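You operate a simulated robot arm through the tools that you are given. There is no shell and no other tool. Be economical: measure what you need, move in short steps, check, and stop when the job is done.

You are at the controls of a simulated robot arm. One attempt, no reset.

TASK
Funnel rice into the blue square jar to its 100 line and close it.
Fine: bag and funnel back on the table. Set down upright: rice bag.

The check looks at the end state, three seconds after you hand in, the way a careful person would. Anything else that was tipped, shoved, dropped, spilled or broken makes it a failure.

THE ROBOT
A 7-joint arm with a two-finger parallel gripper, fixed in place. Base frame: the origin is at the foot of the arm, x ahead of it, y to its left, z up; the work surface is at about z = 0. Readings come in mm, degrees, newtons and seconds.
With the tool pointing down near the work surface it reaches from about 240 to 620 mm from the base axis. Its first joint turns from -66.0 to 66.0 degrees. Payload 2.6 kg.
The tool frame sits at the grasp point between the pads (the TCP): z along the fingers, y along the line on which they close. The tips reach 30 mm beyond it. Largest opening 94 mm; finger width 28, thickness 10; the body of the gripper, 50 by 96 mm, starts 55 mm behind the TCP.
Orientation is that of the tool frame in the base frame, as a unit quaternion [x, y, z, w]. With the fingers straight down and closing along the base's y, the tool's x points along the base's -x, its y along +y and its z along -z.

THE INTERFACE
- The arm moves only by the tool apply_moves. Its arguments are lists of equal length, an entry for each row: "offset": the shift along the tool's x, y, z in mm, a list of three; "rot": the turn, a rotation vector about the tool's x, y, z in degrees, a list of three. In form: {"offset": [[x, y, z], ...], "rot": [[ax, ay, az], ...]}. A call has 1 to 10 rows; each row shifts and turns the commanded pose from where the row before left it, along the tool's axes as they then stand. "gripper" is the opening, from 0 (shut) to 1 (fully open), set as the call begins (left out, the last holds). Each row takes 0.2 s and may step no farther than 50 mm and 8.6 degrees from the row before; otherwise, or with a gripper value out of range, the whole call is refused. A pose out of reach is approached as far as the arm can. The call stops where the force on the tool passes 40 N (or 10 N more than at its start, if that is more) or the arm is blocked; 0.2 s more then pass. The fingers move at their own pace (about 72 mm/s each) and stop on an object; they squeeze with about 21 N. The grip force told is the motor's: it shows also when the fingers shut on nothing. Time passes only in rows, and 0.2 s behind the last, so rows that do not move let the fingers close. It gives the time, the measured TCP pose, the force on the tool (base axes), the opening and the grip force at its end, in the units of the frame above (readings bear some noise), with the torque about the TCP (base axes, N m) and any sound that the robot's microphone picked up, and new pictures: "views" is both (left out), scene, wrist or none.
- Cameras (640 x 400 px; columns grow to the right, rows downward): "scene" is fixed at [13.4, 420.2, 559.7]; the picture's right is [-0.92, -0.40, 0.00], its down [-0.24, 0.56, -0.79] and it looks along [0.32, -0.73, -0.61] (base axes); focal length 214 px, centre (320, 200). "wrist" rides on the gripper at [76, 14, -103] in the tool frame; the picture's right is [-0.18, 0.98, 0.00], its down [-0.75, -0.14, -0.64] and it looks along [-0.63, -0.12, 0.77] (tool axes); focal length 243 px, centre (320, 200). There is no depth. A picture from a camera that has moved, and an enlarged one, comes with that camera's place and axes in the base frame and with its lens.
- close_up(camera, box): a new picture of the part [left, top, right, bottom] of that camera's present view, enlarged. It takes no simulated time.
- finish_job(): hands the job in; it is judged then, once.

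Work in short steps. Places have to be worked out from the pictures, the camera data and where the tool is seen: move nearer, look again, correct. Check each grasp and each placing, and mend what went wrong. You have 120 turns and 200 pictures in all, those below and enlarged ones among them. Open the gripper and draw the arm clear of the work before you hand the job in, unless the task says otherwise; then end with one line.

The tools are called after "Call:" as a command line: name --argument value ..., lists and objects as JSON in quotes. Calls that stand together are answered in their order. apply_moves: Moves the arm, as the interface text tells. Its arguments: {"type":"object","properties":{"offset":{"type":"array","items":{"type":"array","items":{"type":"number"}}},"rot":{"type":"array","items":{"type":"array","items":{"type":"number"}}},"gripper":{"type":"number"},"views":{"type":"string","enum":["both","scene","wrist","none"]}},"required":["offset","rot"]} The other tools are called the same way: close_up (camera, box) takes an enlarged picture of a part of a camera's view; finish_job () hands the job in.

At the start:

```text
clock: 0.0
ee_pos: [339.2, -232.6, 368.6]
tool_rot: [0.0, 1.0, 0.0, 0.0]
contact_force: [-0.2, -0.1, 1.0]
moment: [0.04, 0.04, 0.0]
grip_width: 94.0
grip_force: 0.1
```

scene: 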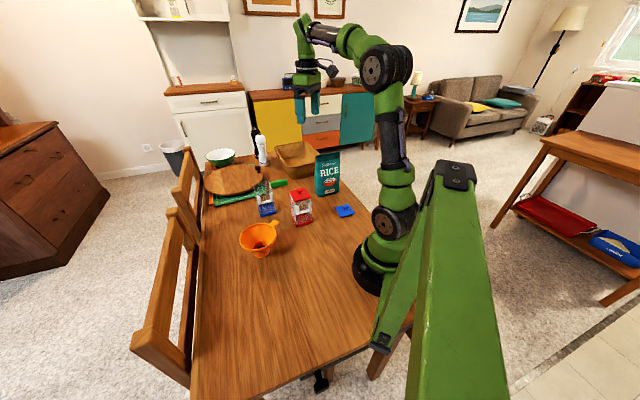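
wrist: 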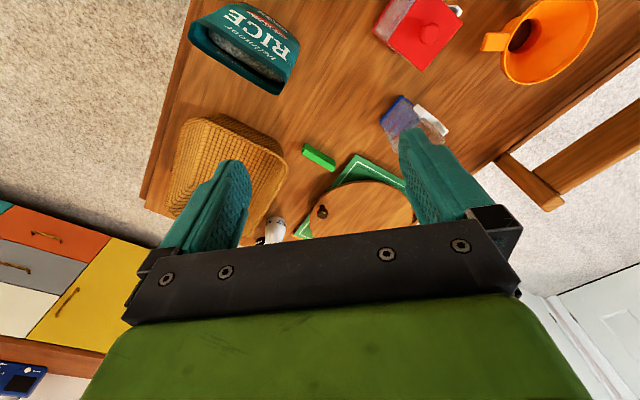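

I'll look closer at the jars, bag, funnel and lid before moving.

Call:
close_up --camera "scene" --box '[200, 140, 380, 260]'

Call:
close_up --camera "wrist" --box '[160, 0, 640, 250]'

```text
3.33 times, centred on (290, 200) of scene
camera zoom: at [13.4, 420.2, 559.7], right [-0.92, -0.4, 0.0], down [-0.24, 0.56, -0.79], along [0.32, -0.73, -0.61], focal length 715 px, centre (420, 200)
```

zoom: 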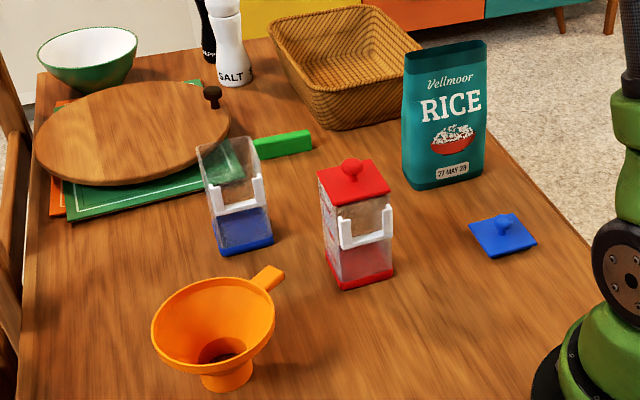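

```text
1.33 times, centred on (400, 125) of wrist
camera zoom: at [263.7, -219.2, 470.6], right [0.18, 0.98, 0.0], down [0.75, -0.14, 0.64], along [0.63, -0.12, -0.77], focal length 324 px, centre (213, 300)
```

zoom: 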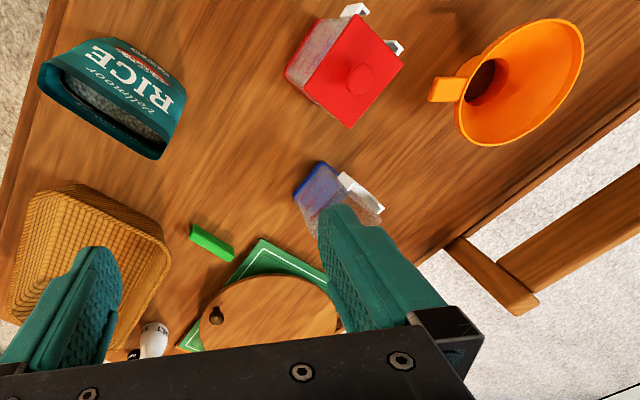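

Call:
close_up --camera "scene" --box '[250, 175, 320, 230]'

Call:
close_up --camera "scene" --box '[230, 210, 300, 260]'

Call:
close_up --camera "wrist" --box '[360, 0, 600, 150]'

Call:
close_up --camera "wrist" --box '[170, 0, 330, 110]'

```text
7.27 times, centred on (285, 202) of scene
camera zoom: at [13.4, 420.2, 559.7], right [-0.92, -0.4, 0.0], down [-0.24, 0.56, -0.79], along [0.32, -0.73, -0.61], focal length 1560 px, centre (574, 182)
```

zoom: 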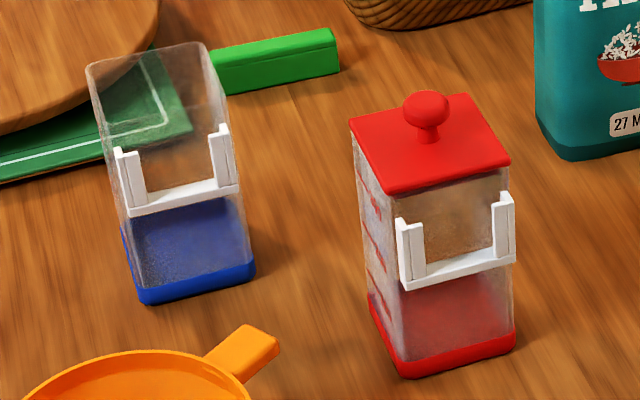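

```text
8.00 times, centred on (265, 235) of scene
camera zoom: at [13.4, 420.2, 559.7], right [-0.92, -0.4, 0.0], down [-0.24, 0.56, -0.79], along [0.32, -0.73, -0.61], focal length 1716 px, centre (760, -80)
```

zoom: 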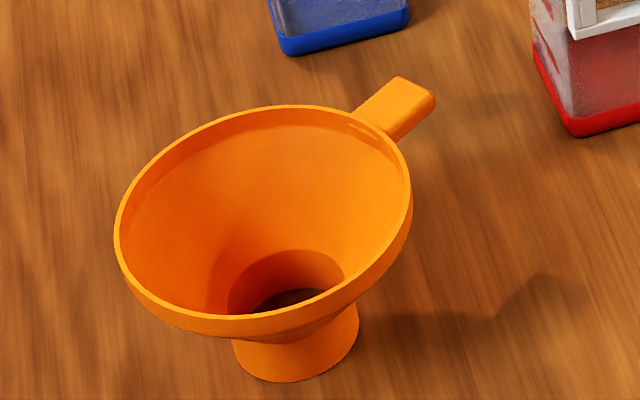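

```text
2.67 times, centred on (480, 75) of wrist
camera zoom: at [263.7, -219.2, 470.6], right [0.18, 0.98, 0.0], down [0.75, -0.14, 0.64], along [0.63, -0.12, -0.77], focal length 647 px, centre (-107, 533)
```

zoom: 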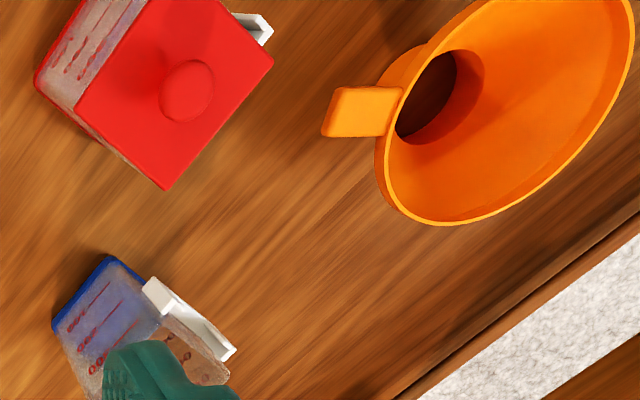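

```text
3.64 times, centred on (250, 55) of wrist
camera zoom: at [263.7, -219.2, 470.6], right [0.18, 0.98, 0.0], down [0.75, -0.14, 0.64], along [0.63, -0.12, -0.77], focal length 882 px, centre (574, 727)
```

zoom: 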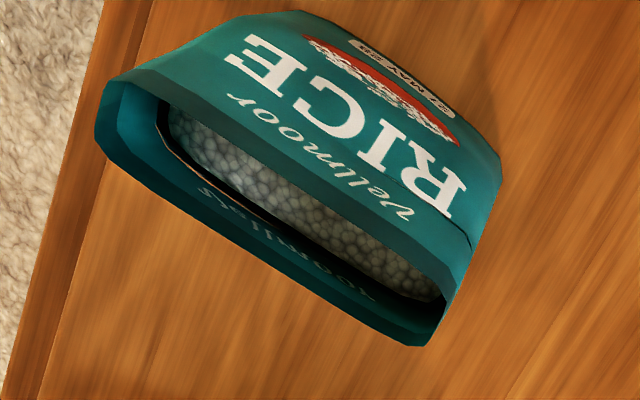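

The jar marks are on its robot-facing side. I move the wrist camera nearer to read them (TCP to about (339,-130,250), clear of everything).

Call:
apply_moves --offset '[[0, 25.6, 29.6], [0, 25.6, 29.6], [0, 25.6, 29.6], [0, 25.6, 29.6]]' --rot '[[0, 0, 0], [0, 0, 0], [0, 0, 0], [0, 0, 0]]' --views "wrist"

```text
clock: 1.0
ee_pos: [338.0, -128.3, 250.3]
tool_rot: [0.0, 1.0, 0.0, 0.001]
contact_force: [-0.5, 0.3, 0.7]
moment: [-0.01, 0.02, 0.0]
grip_width: 94.0
grip_force: 0.1
camera wrist: at [261.6, -116.0, 352.0], right [0.18, 0.98, 0.0], down [0.75, -0.14, 0.64], along [0.63, -0.12, -0.77], focal length 243 px, centre (320, 200)
```

wrist: 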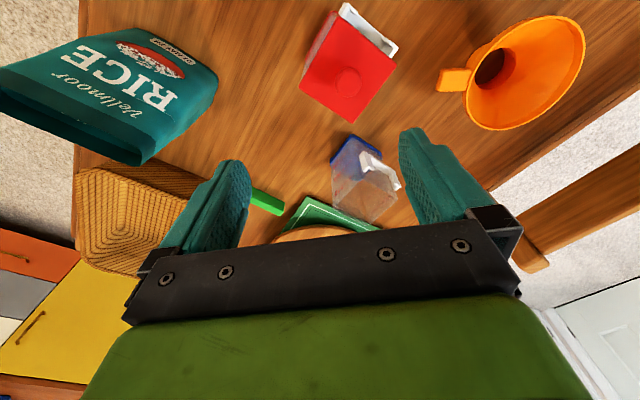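

Call:
close_up --camera "wrist" --box '[300, 110, 420, 230]'

Call:
close_up --camera "wrist" --box '[420, 0, 600, 140]'

```text
3.33 times, centred on (360, 170) of wrist
camera zoom: at [261.6, -116.0, 352.0], right [0.18, 0.98, 0.0], down [0.75, -0.14, 0.64], along [0.63, -0.12, -0.77], focal length 809 px, centre (187, 300)
```

zoom: 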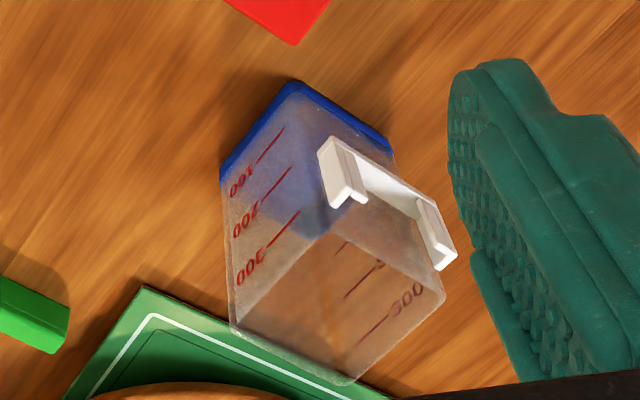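

```text
2.86 times, centred on (510, 70) of wrist
camera zoom: at [261.6, -116.0, 352.0], right [0.18, 0.98, 0.0], down [0.75, -0.14, 0.64], along [0.63, -0.12, -0.77], focal length 693 px, centre (-223, 571)
```

zoom: 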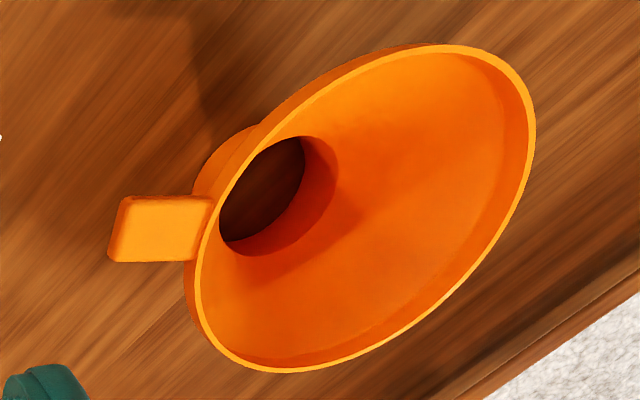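

Lines 100/200/300 sit at z≈32/65/98; the 100 line is about 32 mm up. The funnel handle's middle is near (354,10,72), pointing along (-0.21,-0.98). I move over it at height and turn the tool to close across the handle.

Call:
apply_moves --offset '[[-5.3, 46, 0], [-5.3, 46, 0], [-5.3, 46, 10], [0, 0, 15], [0, 0, 15], [0, 0, 15], [0, 0, 0], [0, 0, 0], [0, 0, 0], [0, 0, 0]]' --rot '[[0, 0, 0], [0, 0, -8.5], [0, 0, -8.5], [0, 0, -8.5], [0, 0, -8.5], [0, 0, -8.5], [0, 0, -8.5], [0, 0, -8.5], [0, 0, -8.5], [0, 0, -8.5]]'

```text
clock: 3.2
ee_pos: [348.5, 8.2, 194.8]
tool_rot: [-0.62, 0.785, 0.0, 0.001]
contact_force: [-0.8, 0.0, 0.0]
moment: [-0.02, -0.03, 0.02]
grip_width: 94.1
grip_force: 0.0
camera wrist: at [317.1, -64.2, 297.2], right [-0.91, 0.41, 0.0], down [0.31, 0.7, 0.64], along [0.26, 0.59, -0.77], focal length 243 px, centre (320, 200)
```

scene: 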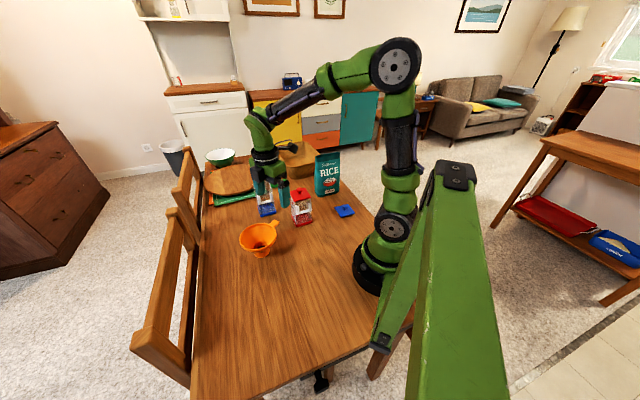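
wrist: 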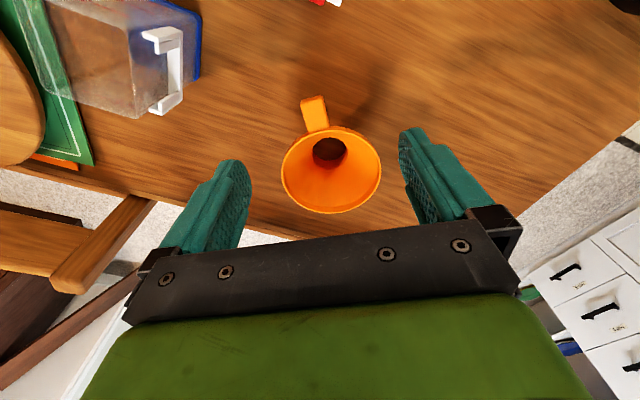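

The handle is confirmed at about (356,9,72). I go down onto it with the fingers straddling it.

Call:
apply_moves --offset '[[-2.5, -6.9, 30], [0, 0, 40], [0, 0, 36], [0, 0, 20]]' --rot '[[0, 0, -1.3], [0, 0, 0], [0, 0, 0], [0, 0, 0]]' --views "both"

```text
clock: 4.2
ee_pos: [357.2, 7.5, 69.7]
tool_rot: [-0.628, 0.778, 0.0, 0.0]
contact_force: [-0.3, 0.2, -0.8]
moment: [-0.01, 0.0, 0.02]
grip_width: 94.2
grip_force: 0.1
camera wrist: at [326.7, -65.2, 172.1], right [-0.92, 0.39, 0.0], down [0.3, 0.71, 0.64], along [0.25, 0.59, -0.77], focal length 243 px, centre (320, 200)
```

scene: 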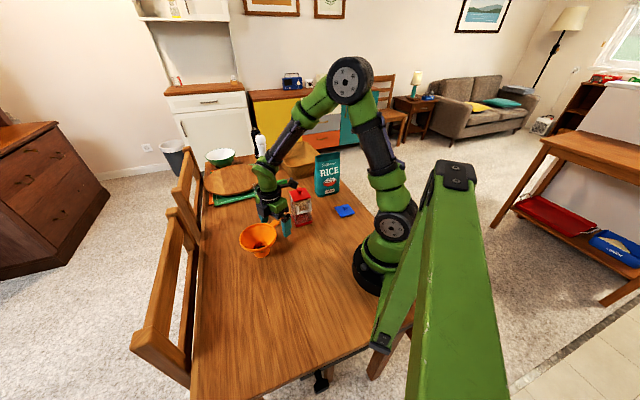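
wrist: 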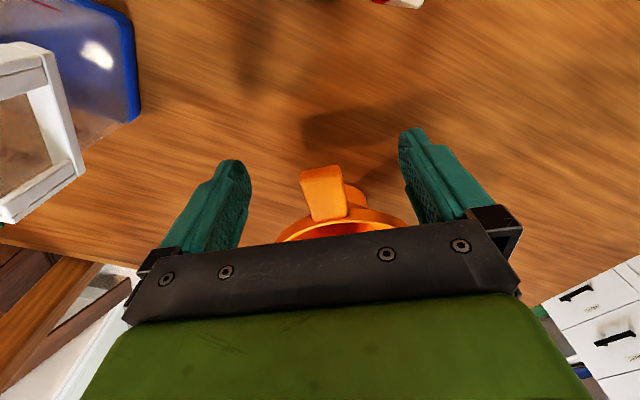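

Handle is centred between the fingers; close on it.

Call:
apply_moves --offset '[[0, 0, 0], [0, 0, 0], [0, 0, 0], [0, 0, 0]]' --rot '[[0, 0, 0], [0, 0, 0], [0, 0, 0], [0, 0, 0]]' --gripper 0 --views "wrist"

```text
clock: 5.2
ee_pos: [355.7, 7.7, 69.5]
tool_rot: [-0.628, 0.778, 0.0, 0.0]
contact_force: [0.0, -0.7, 0.0]
moment: [-0.05, -0.02, -0.01]
grip_width: 25.5
grip_force: 21.0
camera wrist: at [326.7, -65.3, 172.5], right [-0.92, 0.39, 0.0], down [0.3, 0.71, 0.64], along [0.25, 0.59, -0.77], focal length 243 px, centre (320, 200)
```

wrist: 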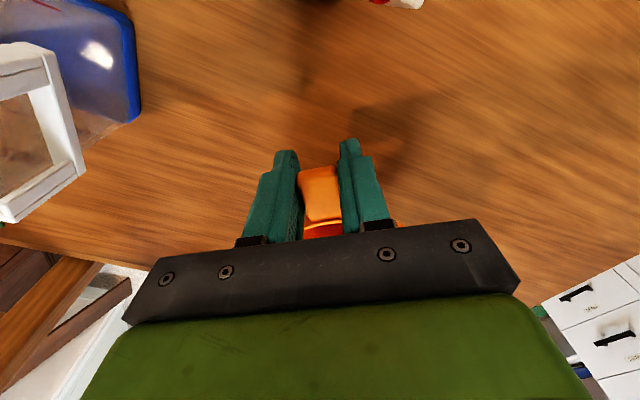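

Gripped at 25.5 mm. Lift straight up 130 mm.

Call:
apply_moves --offset '[[0, 0, -10], [0, 0, -30], [0, 0, -45], [0, 0, -45], [0, 0, -20], [0, 0, 0]]' --rot '[[0, 0, 0], [0, 0, 0], [0, 0, 0], [0, 0, 0], [0, 0, 0], [0, 0, 0]]'

Call:
close_up --camera "scene" --box '[220, 150, 330, 230]'

```text
clock: 6.6
ee_pos: [355.6, 9.7, 217.1]
tool_rot: [-0.628, 0.778, 0.0, 0.0]
contact_force: [-0.3, 0.3, 0.0]
moment: [-0.03, -0.01, 0.03]
grip_width: 25.3
grip_force: 20.7
camera wrist: at [326.2, -62.6, 319.7], right [-0.92, 0.39, 0.0], down [0.3, 0.71, 0.64], along [0.25, 0.59, -0.77], focal length 243 px, centre (320, 200)
```

scene: 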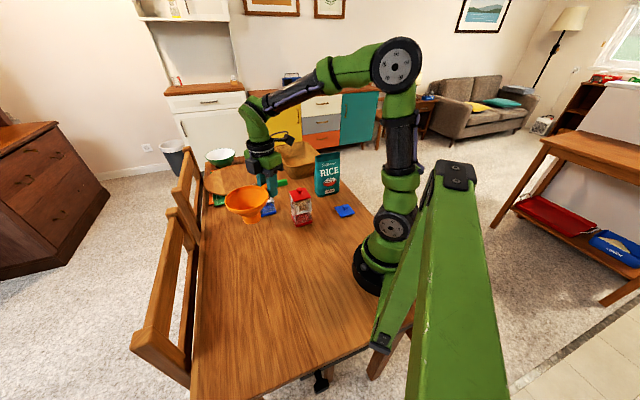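
wrist: 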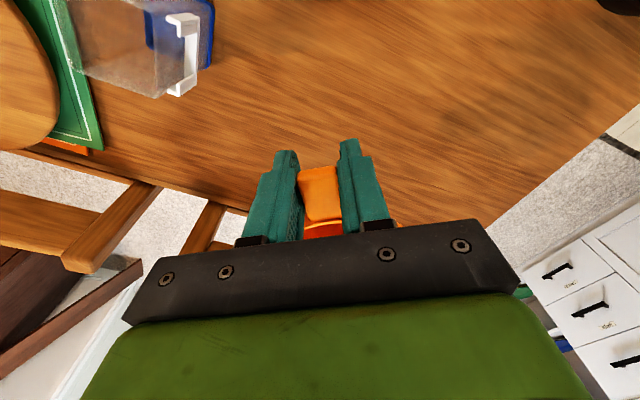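

```text
5.00 times, centred on (275, 190) of scene
camera zoom: at [13.4, 420.2, 559.7], right [-0.92, -0.4, 0.0], down [-0.24, 0.56, -0.79], along [0.32, -0.73, -0.61], focal length 1072 px, centre (545, 250)
```

zoom: 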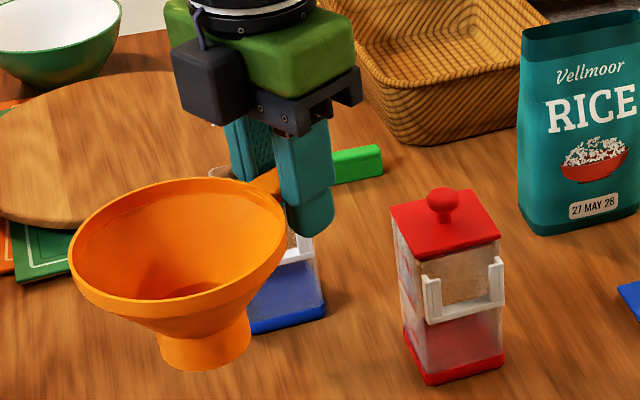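

Funnel is held rigidly; spout ~50 mm wide, jar ~57 mm outside. I carry it over the jar at height.

Call:
apply_moves --offset '[[26.2, -23.7, 0], [26.2, -23.7, 0], [26.2, -23.7, 0], [26.2, -23.7, 0], [26.2, -23.7, 0], [26.2, -23.7, 0], [0, 0, 10], [0, 0, 0]]' --rot '[[0, 0, 0], [0, 0, 0], [0, 0, 0], [0, 0, 0], [0, 0, 0], [0, 0, 0], [0, 0, 0], [0, 0, 0]]'

Call:
close_up --camera "scene" --box '[220, 145, 330, 225]'

```text
clock: 8.4
ee_pos: [462.7, -171.4, 209.1]
tool_rot: [-0.629, 0.778, 0.0, 0.0]
contact_force: [0.1, -0.1, -0.3]
moment: [-0.03, 0.02, 0.0]
grip_width: 25.4
grip_force: 21.1
camera wrist: at [432.9, -245.0, 311.7], right [-0.92, 0.39, 0.0], down [0.3, 0.71, 0.64], along [0.25, 0.59, -0.77], focal length 243 px, centre (320, 200)
```

scene: 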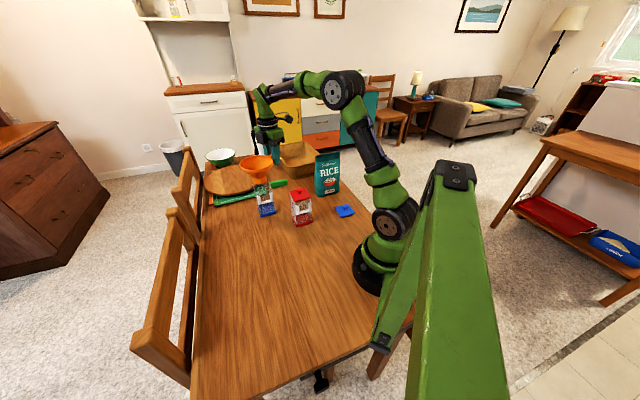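
wrist: 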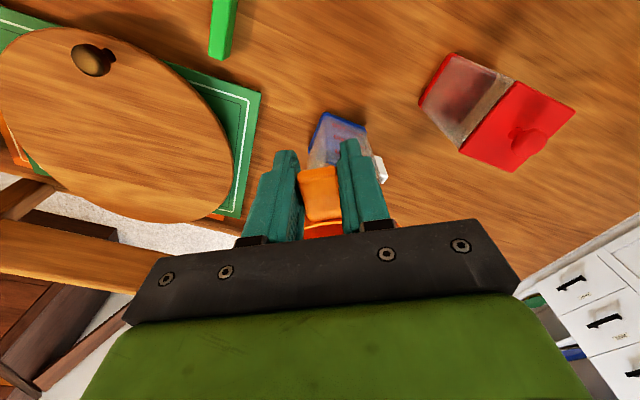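

```text
5.00 times, centred on (275, 185) of scene
camera zoom: at [13.4, 420.2, 559.7], right [-0.92, -0.4, 0.0], down [-0.24, 0.56, -0.79], along [0.32, -0.73, -0.61], focal length 1072 px, centre (545, 275)
```

zoom: 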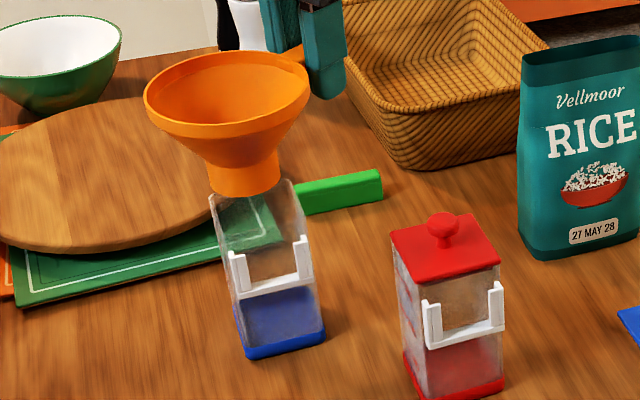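

Call:
close_up --camera "scene" --box '[248, 155, 296, 220]'

Call:
close_up --camera "wrist" --box '[280, 90, 400, 250]'

```text
6.15 times, centred on (272, 188) of scene
camera zoom: at [13.4, 420.2, 559.7], right [-0.92, -0.4, 0.0], down [-0.24, 0.56, -0.79], along [0.32, -0.73, -0.61], focal length 1320 px, centre (615, 277)
```

zoom: 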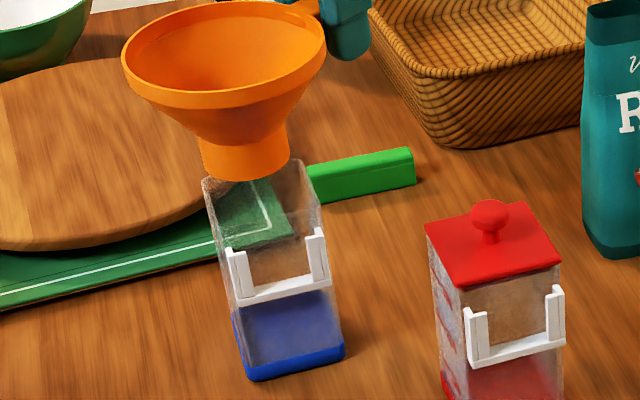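

```text
2.50 times, centred on (340, 170) of wrist
camera zoom: at [432.9, -245.0, 311.7], right [-0.92, 0.39, 0.0], down [0.3, 0.71, 0.64], along [0.25, 0.59, -0.77], focal length 606 px, centre (270, 275)
```

zoom: 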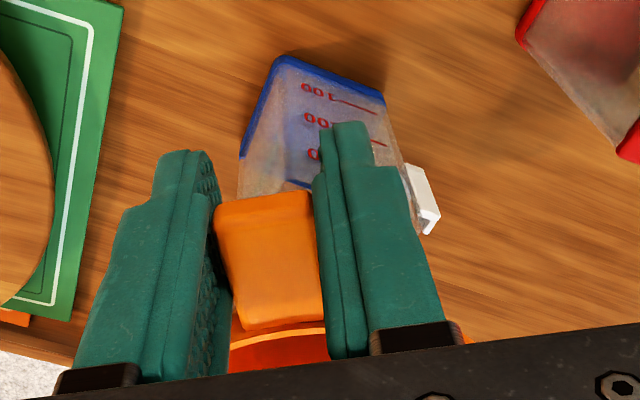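

Both views agree within a few mm; in the scene view the spout is ~4 mm too far toward +y. I shift and lower to just above the rim, then compare again.

Call:
apply_moves --offset '[[4, -0.8, 10], [0, 0, 9], [0, 0, 0]]' --rot '[[0, 0, 0], [0, 0, 0], [0, 0, 0]]' --views "none"

Call:
close_up --camera "scene" --box '[244, 155, 292, 185]'

Call:
close_up --camera "scene" --box '[248, 160, 296, 220]'

```text
clock: 9.2
ee_pos: [461.8, -177.0, 190.2]
tool_rot: [-0.628, 0.778, 0.0, 0.001]
contact_force: [0.3, -0.3, 0.3]
moment: [-0.04, 0.03, 0.06]
grip_width: 25.5
grip_force: 20.9
```

```text
13.33 times, centred on (268, 170) of scene
camera zoom: at [13.4, 420.2, 559.7], right [-0.92, -0.4, 0.0], down [-0.24, 0.56, -0.79], along [0.32, -0.73, -0.61], focal length 2860 px, centre (1013, 600)
```

zoom: 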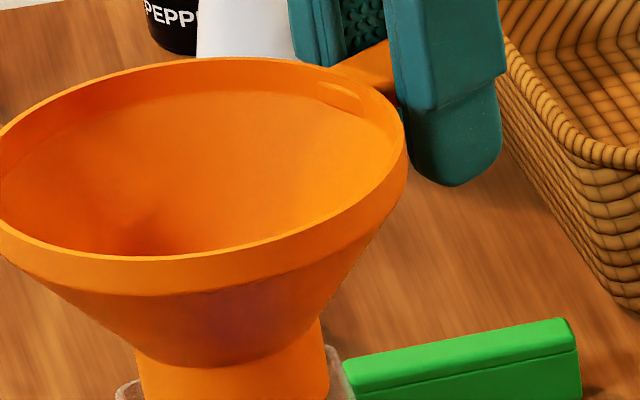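

```text
6.67 times, centred on (272, 190) of scene
camera zoom: at [13.4, 420.2, 559.7], right [-0.92, -0.4, 0.0], down [-0.24, 0.56, -0.79], along [0.32, -0.73, -0.61], focal length 1430 px, centre (640, 267)
```

zoom: 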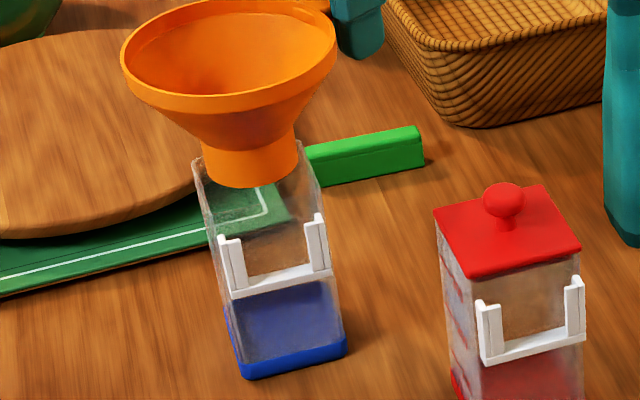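

Call:
close_up --camera "scene" --box '[249, 170, 281, 190]'

Call:
close_up --camera "wrist" --box '[280, 90, 400, 250]'

```text
16.00 times, centred on (265, 180) of scene
camera zoom: at [13.4, 420.2, 559.7], right [-0.92, -0.4, 0.0], down [-0.24, 0.56, -0.79], along [0.32, -0.73, -0.61], focal length 3432 px, centre (1200, 520)
```

zoom: 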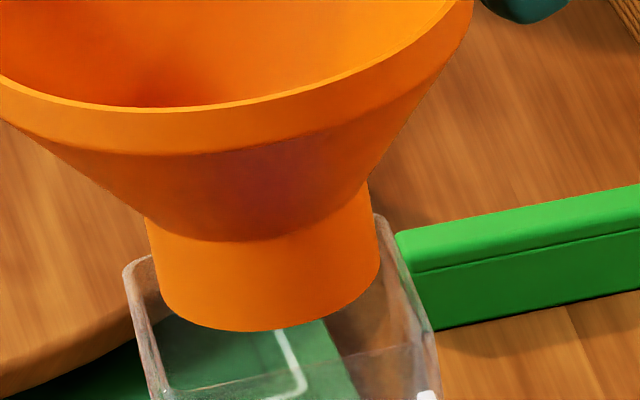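

```text
2.50 times, centred on (340, 170) of wrist
camera zoom: at [432.2, -249.9, 292.6], right [-0.92, 0.39, 0.0], down [0.3, 0.71, 0.64], along [0.25, 0.59, -0.77], focal length 606 px, centre (270, 275)
```

zoom: 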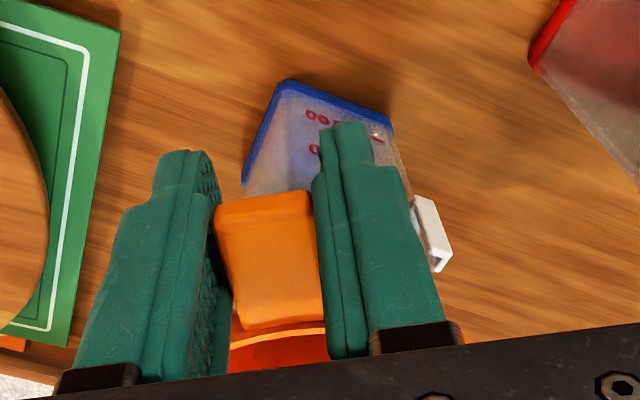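

Comparing spout and rim in this view, the spout needs ~2 mm toward the camera. I apply that and lower the spout into the mouth, watching force.

Call:
apply_moves --offset '[[-1.6, 1.2, 0], [0, 0, 4], [0, 0, 4], [0, 0, 4], [0, 0, 4], [0, 0, 0]]' --rot '[[0, 0, 0], [0, 0, 0], [0, 0, 0], [0, 0, 0], [0, 0, 0], [0, 0, 0]]' --views "none"

Call:
close_up --camera "scene" --box '[249, 170, 281, 190]'

```text
clock: 10.6
ee_pos: [462.6, -176.3, 174.6]
tool_rot: [-0.629, 0.778, 0.001, 0.001]
contact_force: [-1.5, -0.8, 8.8]
moment: [0.49, -0.22, 0.04]
grip_width: 25.7
grip_force: 21.3
```

```text
16.00 times, centred on (265, 180) of scene
camera zoom: at [13.3, 420.2, 559.7], right [-0.92, -0.4, 0.0], down [-0.24, 0.56, -0.79], along [0.32, -0.73, -0.61], focal length 3432 px, centre (1200, 520)
```

zoom: 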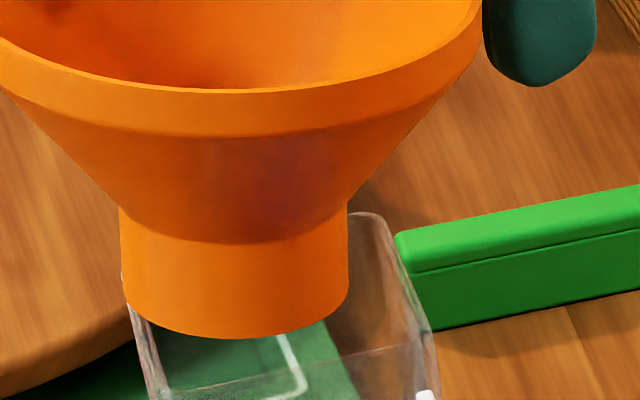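

Contact (8.8 N) – the spout's left edge caught the rim and the funnel rolled slightly. I raise it back to see whether it rights itself in the pads.

Call:
apply_moves --offset '[[0, 0, -4], [0, 0, -6], [0, 0, -6], [0, 0, 0]]' --rot '[[0, 0, 0], [0, 0, 0], [0, 0, 0], [0, 0, 0]]' --views "none"

Call:
close_up --camera "scene" --box '[249, 170, 281, 190]'

Call:
close_up --camera "scene" --box '[240, 150, 300, 220]'

```text
clock: 11.6
ee_pos: [460.2, -176.5, 190.9]
tool_rot: [-0.629, 0.778, 0.001, 0.0]
contact_force: [-0.1, 0.2, -0.5]
moment: [-0.05, 0.01, -0.01]
grip_width: 25.7
grip_force: 20.5
```

```text
16.00 times, centred on (265, 180) of scene
camera zoom: at [13.4, 420.2, 559.7], right [-0.92, -0.4, 0.0], down [-0.24, 0.56, -0.79], along [0.32, -0.73, -0.61], focal length 3432 px, centre (1200, 520)
```

zoom: 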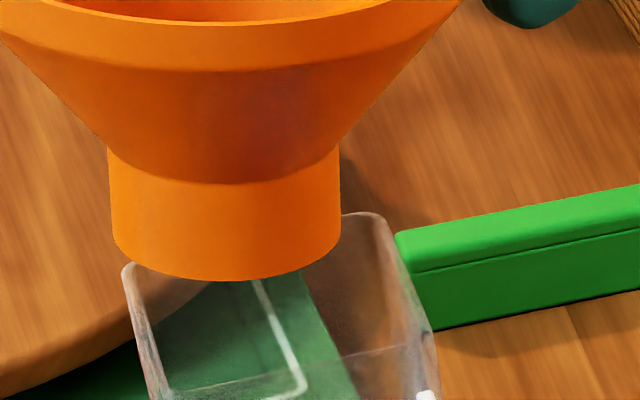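

```text
5.71 times, centred on (270, 185) of scene
camera zoom: at [13.4, 420.2, 559.7], right [-0.92, -0.4, 0.0], down [-0.24, 0.56, -0.79], along [0.32, -0.73, -0.61], focal length 1226 px, centre (606, 286)
```

zoom: 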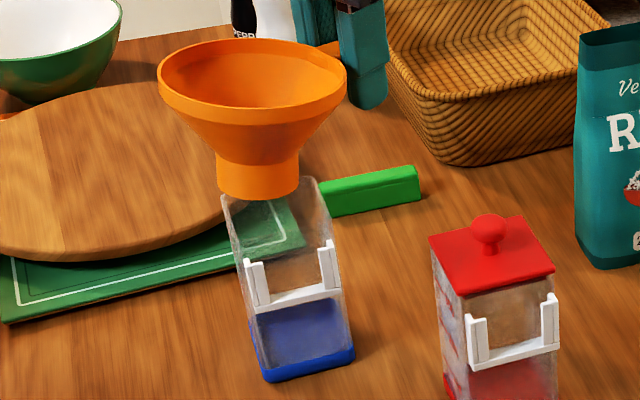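

The funnel pivoted ~10° about the closing axis in the grip. The moment reading puts the contact on the jar's far (+x,−y) edge, so it must shift toward (−x,+y). First I level the funnel by pitching the tool about its y.

Call:
apply_moves --offset '[[0, 0, -5], [0, 0, -5], [0, 0, 0]]' --rot '[[0, 5, 0], [0, 5, 0], [0, 0, 0]]' --views "none"

Call:
close_up --camera "scene" --box '[249, 170, 281, 190]'

Call:
close_up --camera "scene" --box '[245, 150, 293, 180]'

```text
clock: 12.4
ee_pos: [460.0, -175.3, 199.8]
tool_rot: [-0.625, 0.775, -0.055, -0.069]
contact_force: [0.7, 0.0, -0.6]
moment: [-0.05, 0.02, 0.0]
grip_width: 25.7
grip_force: 21.1
```

```text
16.00 times, centred on (265, 180) of scene
camera zoom: at [13.4, 420.2, 559.7], right [-0.92, -0.4, 0.0], down [-0.24, 0.56, -0.79], along [0.32, -0.73, -0.61], focal length 3432 px, centre (1200, 520)
```

zoom: 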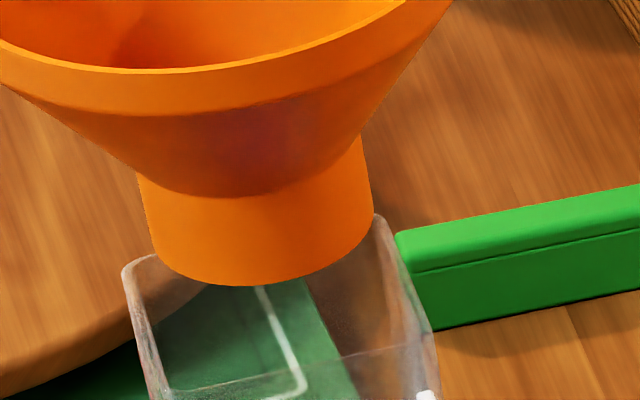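

```text
13.33 times, centred on (269, 165) of scene
camera zoom: at [13.4, 420.2, 559.7], right [-0.92, -0.4, 0.0], down [-0.24, 0.56, -0.79], along [0.32, -0.73, -0.61], focal length 2860 px, centre (1000, 667)
```

zoom: 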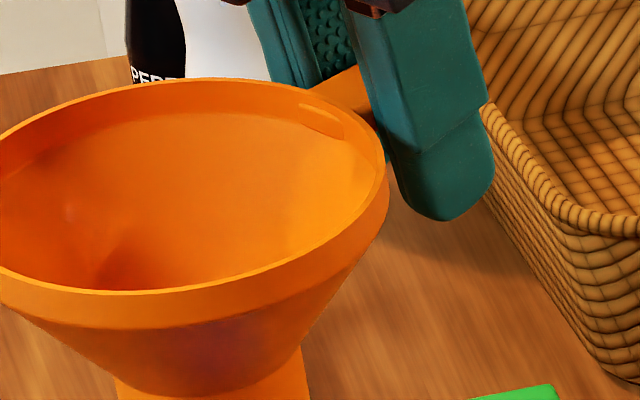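

The funnel is upright again. I shift ~4 mm toward (−x,+y) and lower in small steps, reading force so that I catch any contact early.

Call:
apply_moves --offset '[[-2.3, 3.5, -0.4], [-0.87, 0, 4.9], [-0.87, 0, 4.9], [0, 0, 0]]' --rot '[[0, 0, 0], [0, 0, 0], [0, 0, 0], [0, 0, 0]]' --views "none"

Call:
close_up --camera "scene" --box '[249, 170, 281, 190]'

```text
clock: 13.4
ee_pos: [458.1, -172.9, 189.3]
tool_rot: [-0.626, 0.775, -0.055, -0.068]
contact_force: [0.4, -0.1, -0.2]
moment: [-0.07, -0.01, 0.01]
grip_width: 25.7
grip_force: 21.1
```

```text
16.00 times, centred on (265, 180) of scene
camera zoom: at [13.4, 420.2, 559.7], right [-0.92, -0.4, 0.0], down [-0.24, 0.56, -0.79], along [0.32, -0.73, -0.61], focal length 3432 px, centre (1200, 520)
```

zoom: 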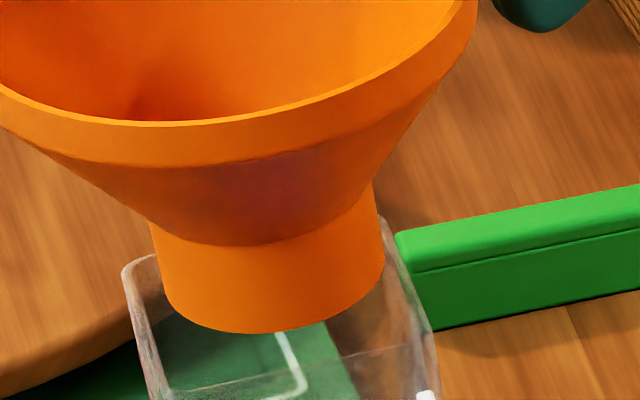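

Call:
apply_moves --offset '[[-0.52, 0, 2.95], [0, 0, 0]]' --rot '[[0, 0, 0], [0, 0, 0]]' --views "none"

Call:
apply_moves --offset '[[-0.52, 0, 2.95], [0, 0, 0]]' --rot '[[0, 0, 0], [0, 0, 0]]' --views "none"

Call:
close_up --camera "scene" --box '[249, 170, 281, 190]'

```text
clock: 14.0
ee_pos: [458.1, -173.6, 186.2]
tool_rot: [-0.626, 0.775, -0.055, -0.067]
contact_force: [0.4, -0.4, -0.3]
moment: [-0.04, -0.01, 0.01]
grip_width: 25.8
grip_force: 21.1
```

```text
clock: 14.6
ee_pos: [457.6, -174.5, 184.0]
tool_rot: [-0.626, 0.775, -0.057, -0.068]
contact_force: [-2.9, -2.5, 12.4]
moment: [0.46, -0.18, 0.12]
grip_width: 25.9
grip_force: 20.5
```

```text
16.00 times, centred on (265, 180) of scene
camera zoom: at [13.3, 420.2, 559.7], right [-0.92, -0.4, 0.0], down [-0.24, 0.56, -0.79], along [0.32, -0.73, -0.61], focal length 3432 px, centre (1200, 520)
```

zoom: 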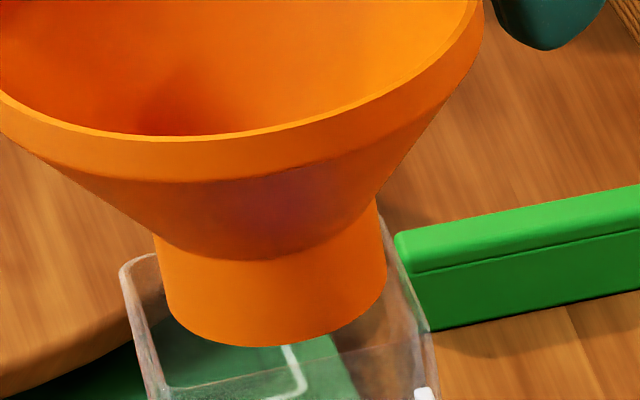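

Contact again on the far edge, which now fixes the rim height relative to the spout. At equal height the spout is ~8 mm too far from the camera. Raise, shift (−3,+7.5), look.

Call:
apply_moves --offset '[[0.87, 0, -4.9], [0.35, 0, -2], [-6.6, 4.5, -1.17], [0, 0, 0]]' --rot '[[0, 0, 0], [0, 0, 0], [0, 0, 0], [0, 0, 0]]' --views "none"

Call:
close_up --camera "scene" --box '[249, 170, 281, 190]'

Call:
close_up --camera "scene" --box '[240, 155, 304, 220]'

```text
clock: 15.6
ee_pos: [455.3, -165.5, 190.9]
tool_rot: [-0.626, 0.775, -0.055, -0.068]
contact_force: [-0.3, 1.0, 1.1]
moment: [-0.05, 0.04, 0.01]
grip_width: 25.5
grip_force: 20.9
```

```text
16.00 times, centred on (265, 180) of scene
camera zoom: at [13.4, 420.2, 559.7], right [-0.92, -0.4, 0.0], down [-0.24, 0.56, -0.79], along [0.32, -0.73, -0.61], focal length 3432 px, centre (1200, 520)
```

zoom: 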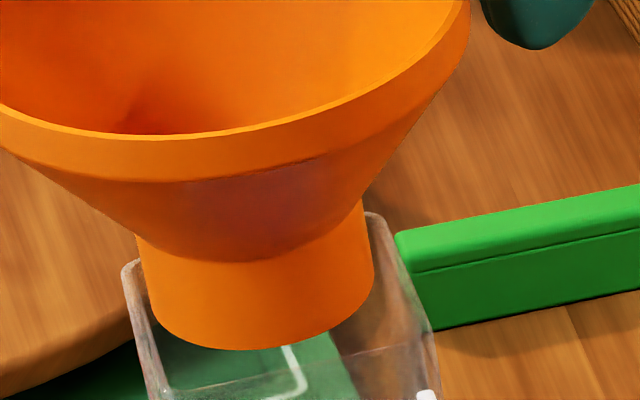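

```text
6.15 times, centred on (272, 188) of scene
camera zoom: at [13.4, 420.2, 559.7], right [-0.92, -0.4, 0.0], down [-0.24, 0.56, -0.79], along [0.32, -0.73, -0.61], focal length 1320 px, centre (615, 277)
```

zoom: 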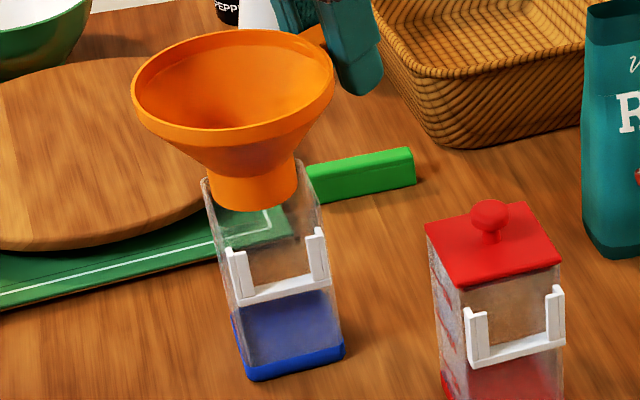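

Now it needs ~3 mm to the right in the picture. Shift and lower gently.

Call:
apply_moves --offset '[[1.69, 2.29, 0.3], [-0.87, 0, 4.9], [0, 0, 0]]' --rot '[[0, 0, 0], [0, 0, 0], [0, 0, 0]]' --views "none"

Call:
apply_moves --offset '[[-0.44, 0, 2.45], [0, 0, 0]]' --rot '[[0, 0, 0], [0, 0, 0]]' --views "none"

Call:
close_up --camera "scene" --box '[249, 170, 281, 190]'

```text
clock: 16.4
ee_pos: [451.0, -166.0, 184.8]
tool_rot: [-0.627, 0.774, -0.055, -0.068]
contact_force: [-0.2, 0.0, -0.8]
moment: [-0.07, 0.02, 0.02]
grip_width: 25.7
grip_force: 21.4
```

```text
clock: 17.0
ee_pos: [453.0, -166.5, 184.0]
tool_rot: [-0.626, 0.775, -0.055, -0.068]
contact_force: [-0.4, 0.2, -1.0]
moment: [-0.05, 0.02, 0.0]
grip_width: 25.9
grip_force: 20.8
```

```text
16.00 times, centred on (265, 180) of scene
camera zoom: at [13.4, 420.2, 559.7], right [-0.92, -0.4, 0.0], down [-0.24, 0.56, -0.79], along [0.32, -0.73, -0.61], focal length 3432 px, centre (1200, 520)
```

zoom: 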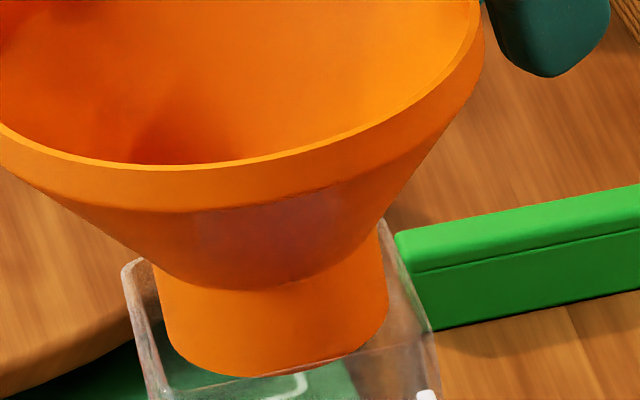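

Call:
apply_moves --offset '[[-0.35, 0, 2], [0, 0, 0]]' --rot '[[0, 0, 0], [0, 0, 0]]' --views "none"

Call:
apply_moves --offset '[[-0.35, 0, 2], [0, 0, 0]]' --rot '[[0, 0, 0], [0, 0, 0]]' --views "none"

Call:
close_up --camera "scene" --box '[249, 175, 281, 195]'

```text
clock: 17.6
ee_pos: [452.7, -165.7, 180.3]
tool_rot: [-0.627, 0.774, -0.055, -0.067]
contact_force: [-0.1, -1.2, -0.9]
moment: [-0.02, 0.04, 0.01]
grip_width: 25.8
grip_force: 20.8
```

```text
clock: 18.2
ee_pos: [452.0, -166.7, 177.7]
tool_rot: [-0.626, 0.775, -0.055, -0.068]
contact_force: [-0.7, 1.0, -0.8]
moment: [-0.03, 0.01, -0.01]
grip_width: 25.6
grip_force: 20.8
```

```text
16.00 times, centred on (265, 185) of scene
camera zoom: at [13.4, 420.2, 559.7], right [-0.92, -0.4, 0.0], down [-0.24, 0.56, -0.79], along [0.32, -0.73, -0.61], focal length 3432 px, centre (1200, 440)
```

zoom: 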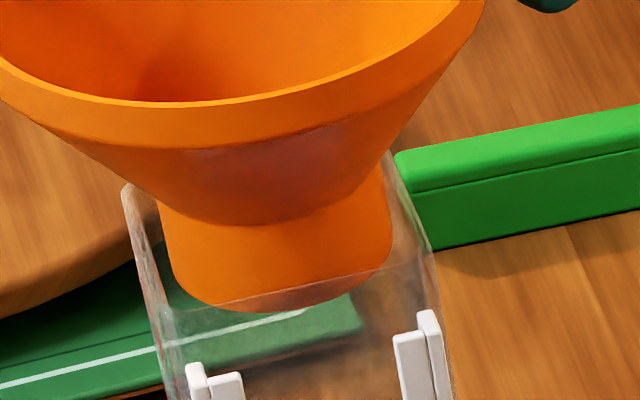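

The rim line now passes in front of the spout: it is inside the mouth. Continue lowering.

Call:
apply_moves --offset '[[-0.7, 0, 3.95], [-0.7, 0, 3.95], [0, 0, 0]]' --rot '[[0, 0, 0], [0, 0, 0], [0, 0, 0]]' --views "none"

Call:
apply_moves --offset '[[-0.7, 0, 3.95], [0, 0, 0]]' --rot '[[0, 0, 0], [0, 0, 0]]' --views "none"

Call:
close_up --camera "scene" --box '[249, 175, 281, 195]'

```text
clock: 19.0
ee_pos: [451.6, -167.8, 171.4]
tool_rot: [-0.625, 0.776, -0.056, -0.068]
contact_force: [-0.5, 0.4, 0.1]
moment: [-0.04, -0.01, 0.0]
grip_width: 25.9
grip_force: 20.5
```

```text
clock: 19.6
ee_pos: [452.1, -166.5, 166.8]
tool_rot: [-0.625, 0.776, -0.055, -0.068]
contact_force: [0.5, 0.0, -0.8]
moment: [-0.03, 0.04, 0.0]
grip_width: 25.5
grip_force: 20.8
```

```text
16.00 times, centred on (265, 185) of scene
camera zoom: at [13.4, 420.2, 559.7], right [-0.92, -0.4, 0.0], down [-0.24, 0.56, -0.79], along [0.32, -0.73, -0.61], focal length 3432 px, centre (1200, 440)
```

zoom: 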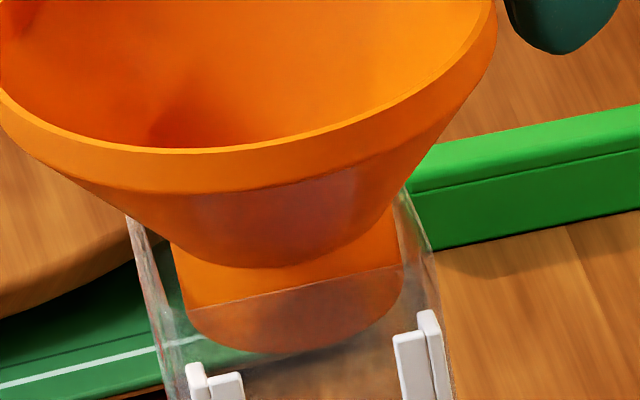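

Call:
apply_moves --offset '[[-0.7, 0, 3.95], [0, 0, 0]]' --rot '[[0, 0, 0], [0, 0, 0]]' --views "none"

Call:
apply_moves --offset '[[-0.35, 0, 1.97], [0, 0, 0]]' --rot '[[0, 0, 0], [0, 0, 0]]' --views "none"

Call:
apply_moves --offset '[[-0.35, 0, 1.97], [0, 0, 0]]' --rot '[[0, 0, 0], [0, 0, 0]]' --views "none"

Call:
close_up --camera "scene" --box '[249, 175, 281, 195]'

```text
clock: 20.2
ee_pos: [451.8, -166.4, 163.5]
tool_rot: [-0.626, 0.775, -0.055, -0.067]
contact_force: [0.3, -0.5, -0.7]
moment: [-0.01, 0.04, -0.01]
grip_width: 25.5
grip_force: 20.8
```

```text
clock: 20.8
ee_pos: [452.1, -165.3, 161.3]
tool_rot: [-0.625, 0.775, -0.054, -0.069]
contact_force: [-0.2, -0.3, 0.1]
moment: [0.0, -0.01, -0.02]
grip_width: 25.9
grip_force: 21.3
```

```text
clock: 21.4
ee_pos: [453.6, -168.0, 158.7]
tool_rot: [-0.625, 0.776, -0.054, -0.068]
contact_force: [0.7, 0.0, -0.4]
moment: [0.0, 0.0, -0.05]
grip_width: 25.4
grip_force: 21.5
```

```text
16.00 times, centred on (265, 185) of scene
camera zoom: at [13.4, 420.2, 559.7], right [-0.92, -0.4, 0.0], down [-0.24, 0.56, -0.79], along [0.32, -0.73, -0.61], focal length 3432 px, centre (1200, 440)
```

zoom: 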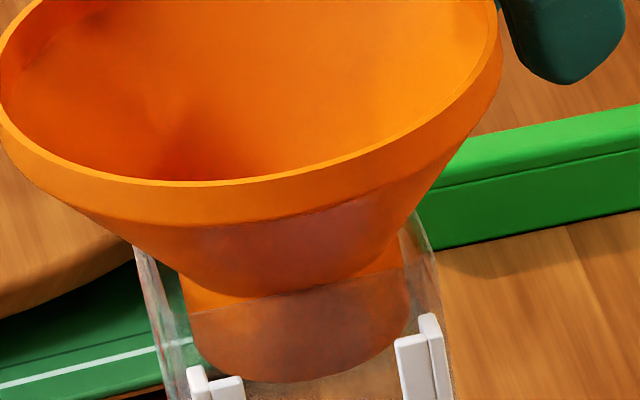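

Call:
apply_moves --offset '[[-0.35, 0, 1.97], [0, 0, 0]]' --rot '[[0, 0, 0], [0, 0, 0]]' --views "none"

Call:
apply_moves --offset '[[-0.35, 0, 1.97], [0, 0, 0]]' --rot '[[0, 0, 0], [0, 0, 0]]' --views "none"

Call:
close_up --camera "scene" --box '[240, 160, 296, 220]'

```text
clock: 22.0
ee_pos: [451.5, -166.7, 157.6]
tool_rot: [-0.626, 0.775, -0.055, -0.068]
contact_force: [1.3, 0.5, 1.1]
moment: [0.11, -0.02, -0.04]
grip_width: 25.6
grip_force: 20.8
```

```text
clock: 22.6
ee_pos: [453.8, -166.2, 156.7]
tool_rot: [-0.626, 0.775, -0.055, -0.067]
contact_force: [2.6, 0.2, 8.0]
moment: [0.47, -0.16, -0.17]
grip_width: 25.6
grip_force: 21.0
```

```text
6.67 times, centred on (268, 190) of scene
camera zoom: at [13.3, 420.2, 559.7], right [-0.92, -0.4, 0.0], down [-0.24, 0.56, -0.79], along [0.32, -0.73, -0.61], focal length 1430 px, centre (667, 267)
```

zoom: 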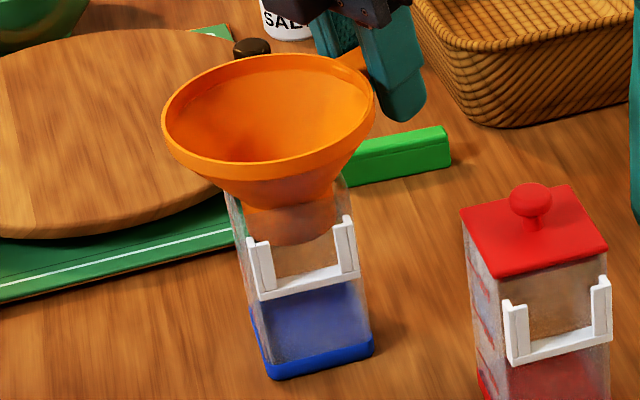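

The cone is seated (8 N). I open the fingers gently so that it settles on the rim.

Call:
apply_moves --offset '[[0, 0, 0], [0, 0, 0], [0, 0, 0]]' --rot '[[0, 0, 0], [0, 0, 0], [0, 0, 0]]' --gripper 0.5 --views "wrist"

Call:
close_up --camera "scene" --box '[240, 160, 296, 220]'

```text
clock: 23.4
ee_pos: [451.4, -166.5, 155.6]
tool_rot: [-0.626, 0.775, -0.055, -0.068]
contact_force: [-0.1, 0.5, -0.1]
moment: [0.0, 0.03, 0.01]
grip_width: 46.8
grip_force: 0.1
camera wrist: at [426.3, -221.5, 269.1], right [-0.92, 0.38, -0.03], down [0.32, 0.8, 0.5], along [0.22, 0.45, -0.86], focal length 243 px, centre (320, 200)
```

wrist: 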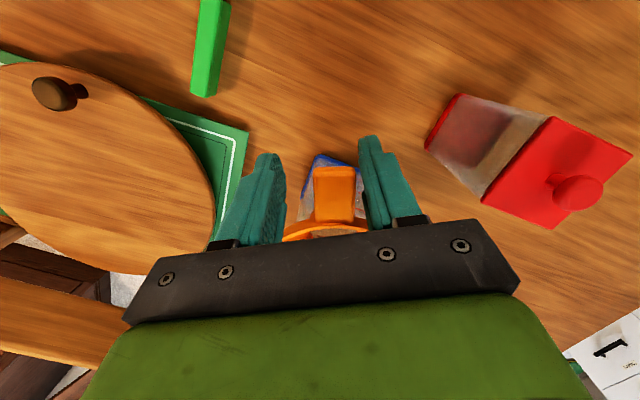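

```text
6.67 times, centred on (268, 190) of scene
camera zoom: at [13.4, 420.2, 559.7], right [-0.92, -0.4, 0.0], down [-0.24, 0.56, -0.79], along [0.32, -0.73, -0.61], focal length 1430 px, centre (667, 267)
```

zoom: 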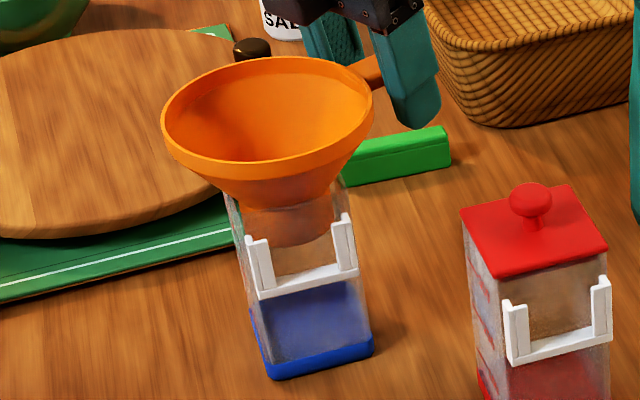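

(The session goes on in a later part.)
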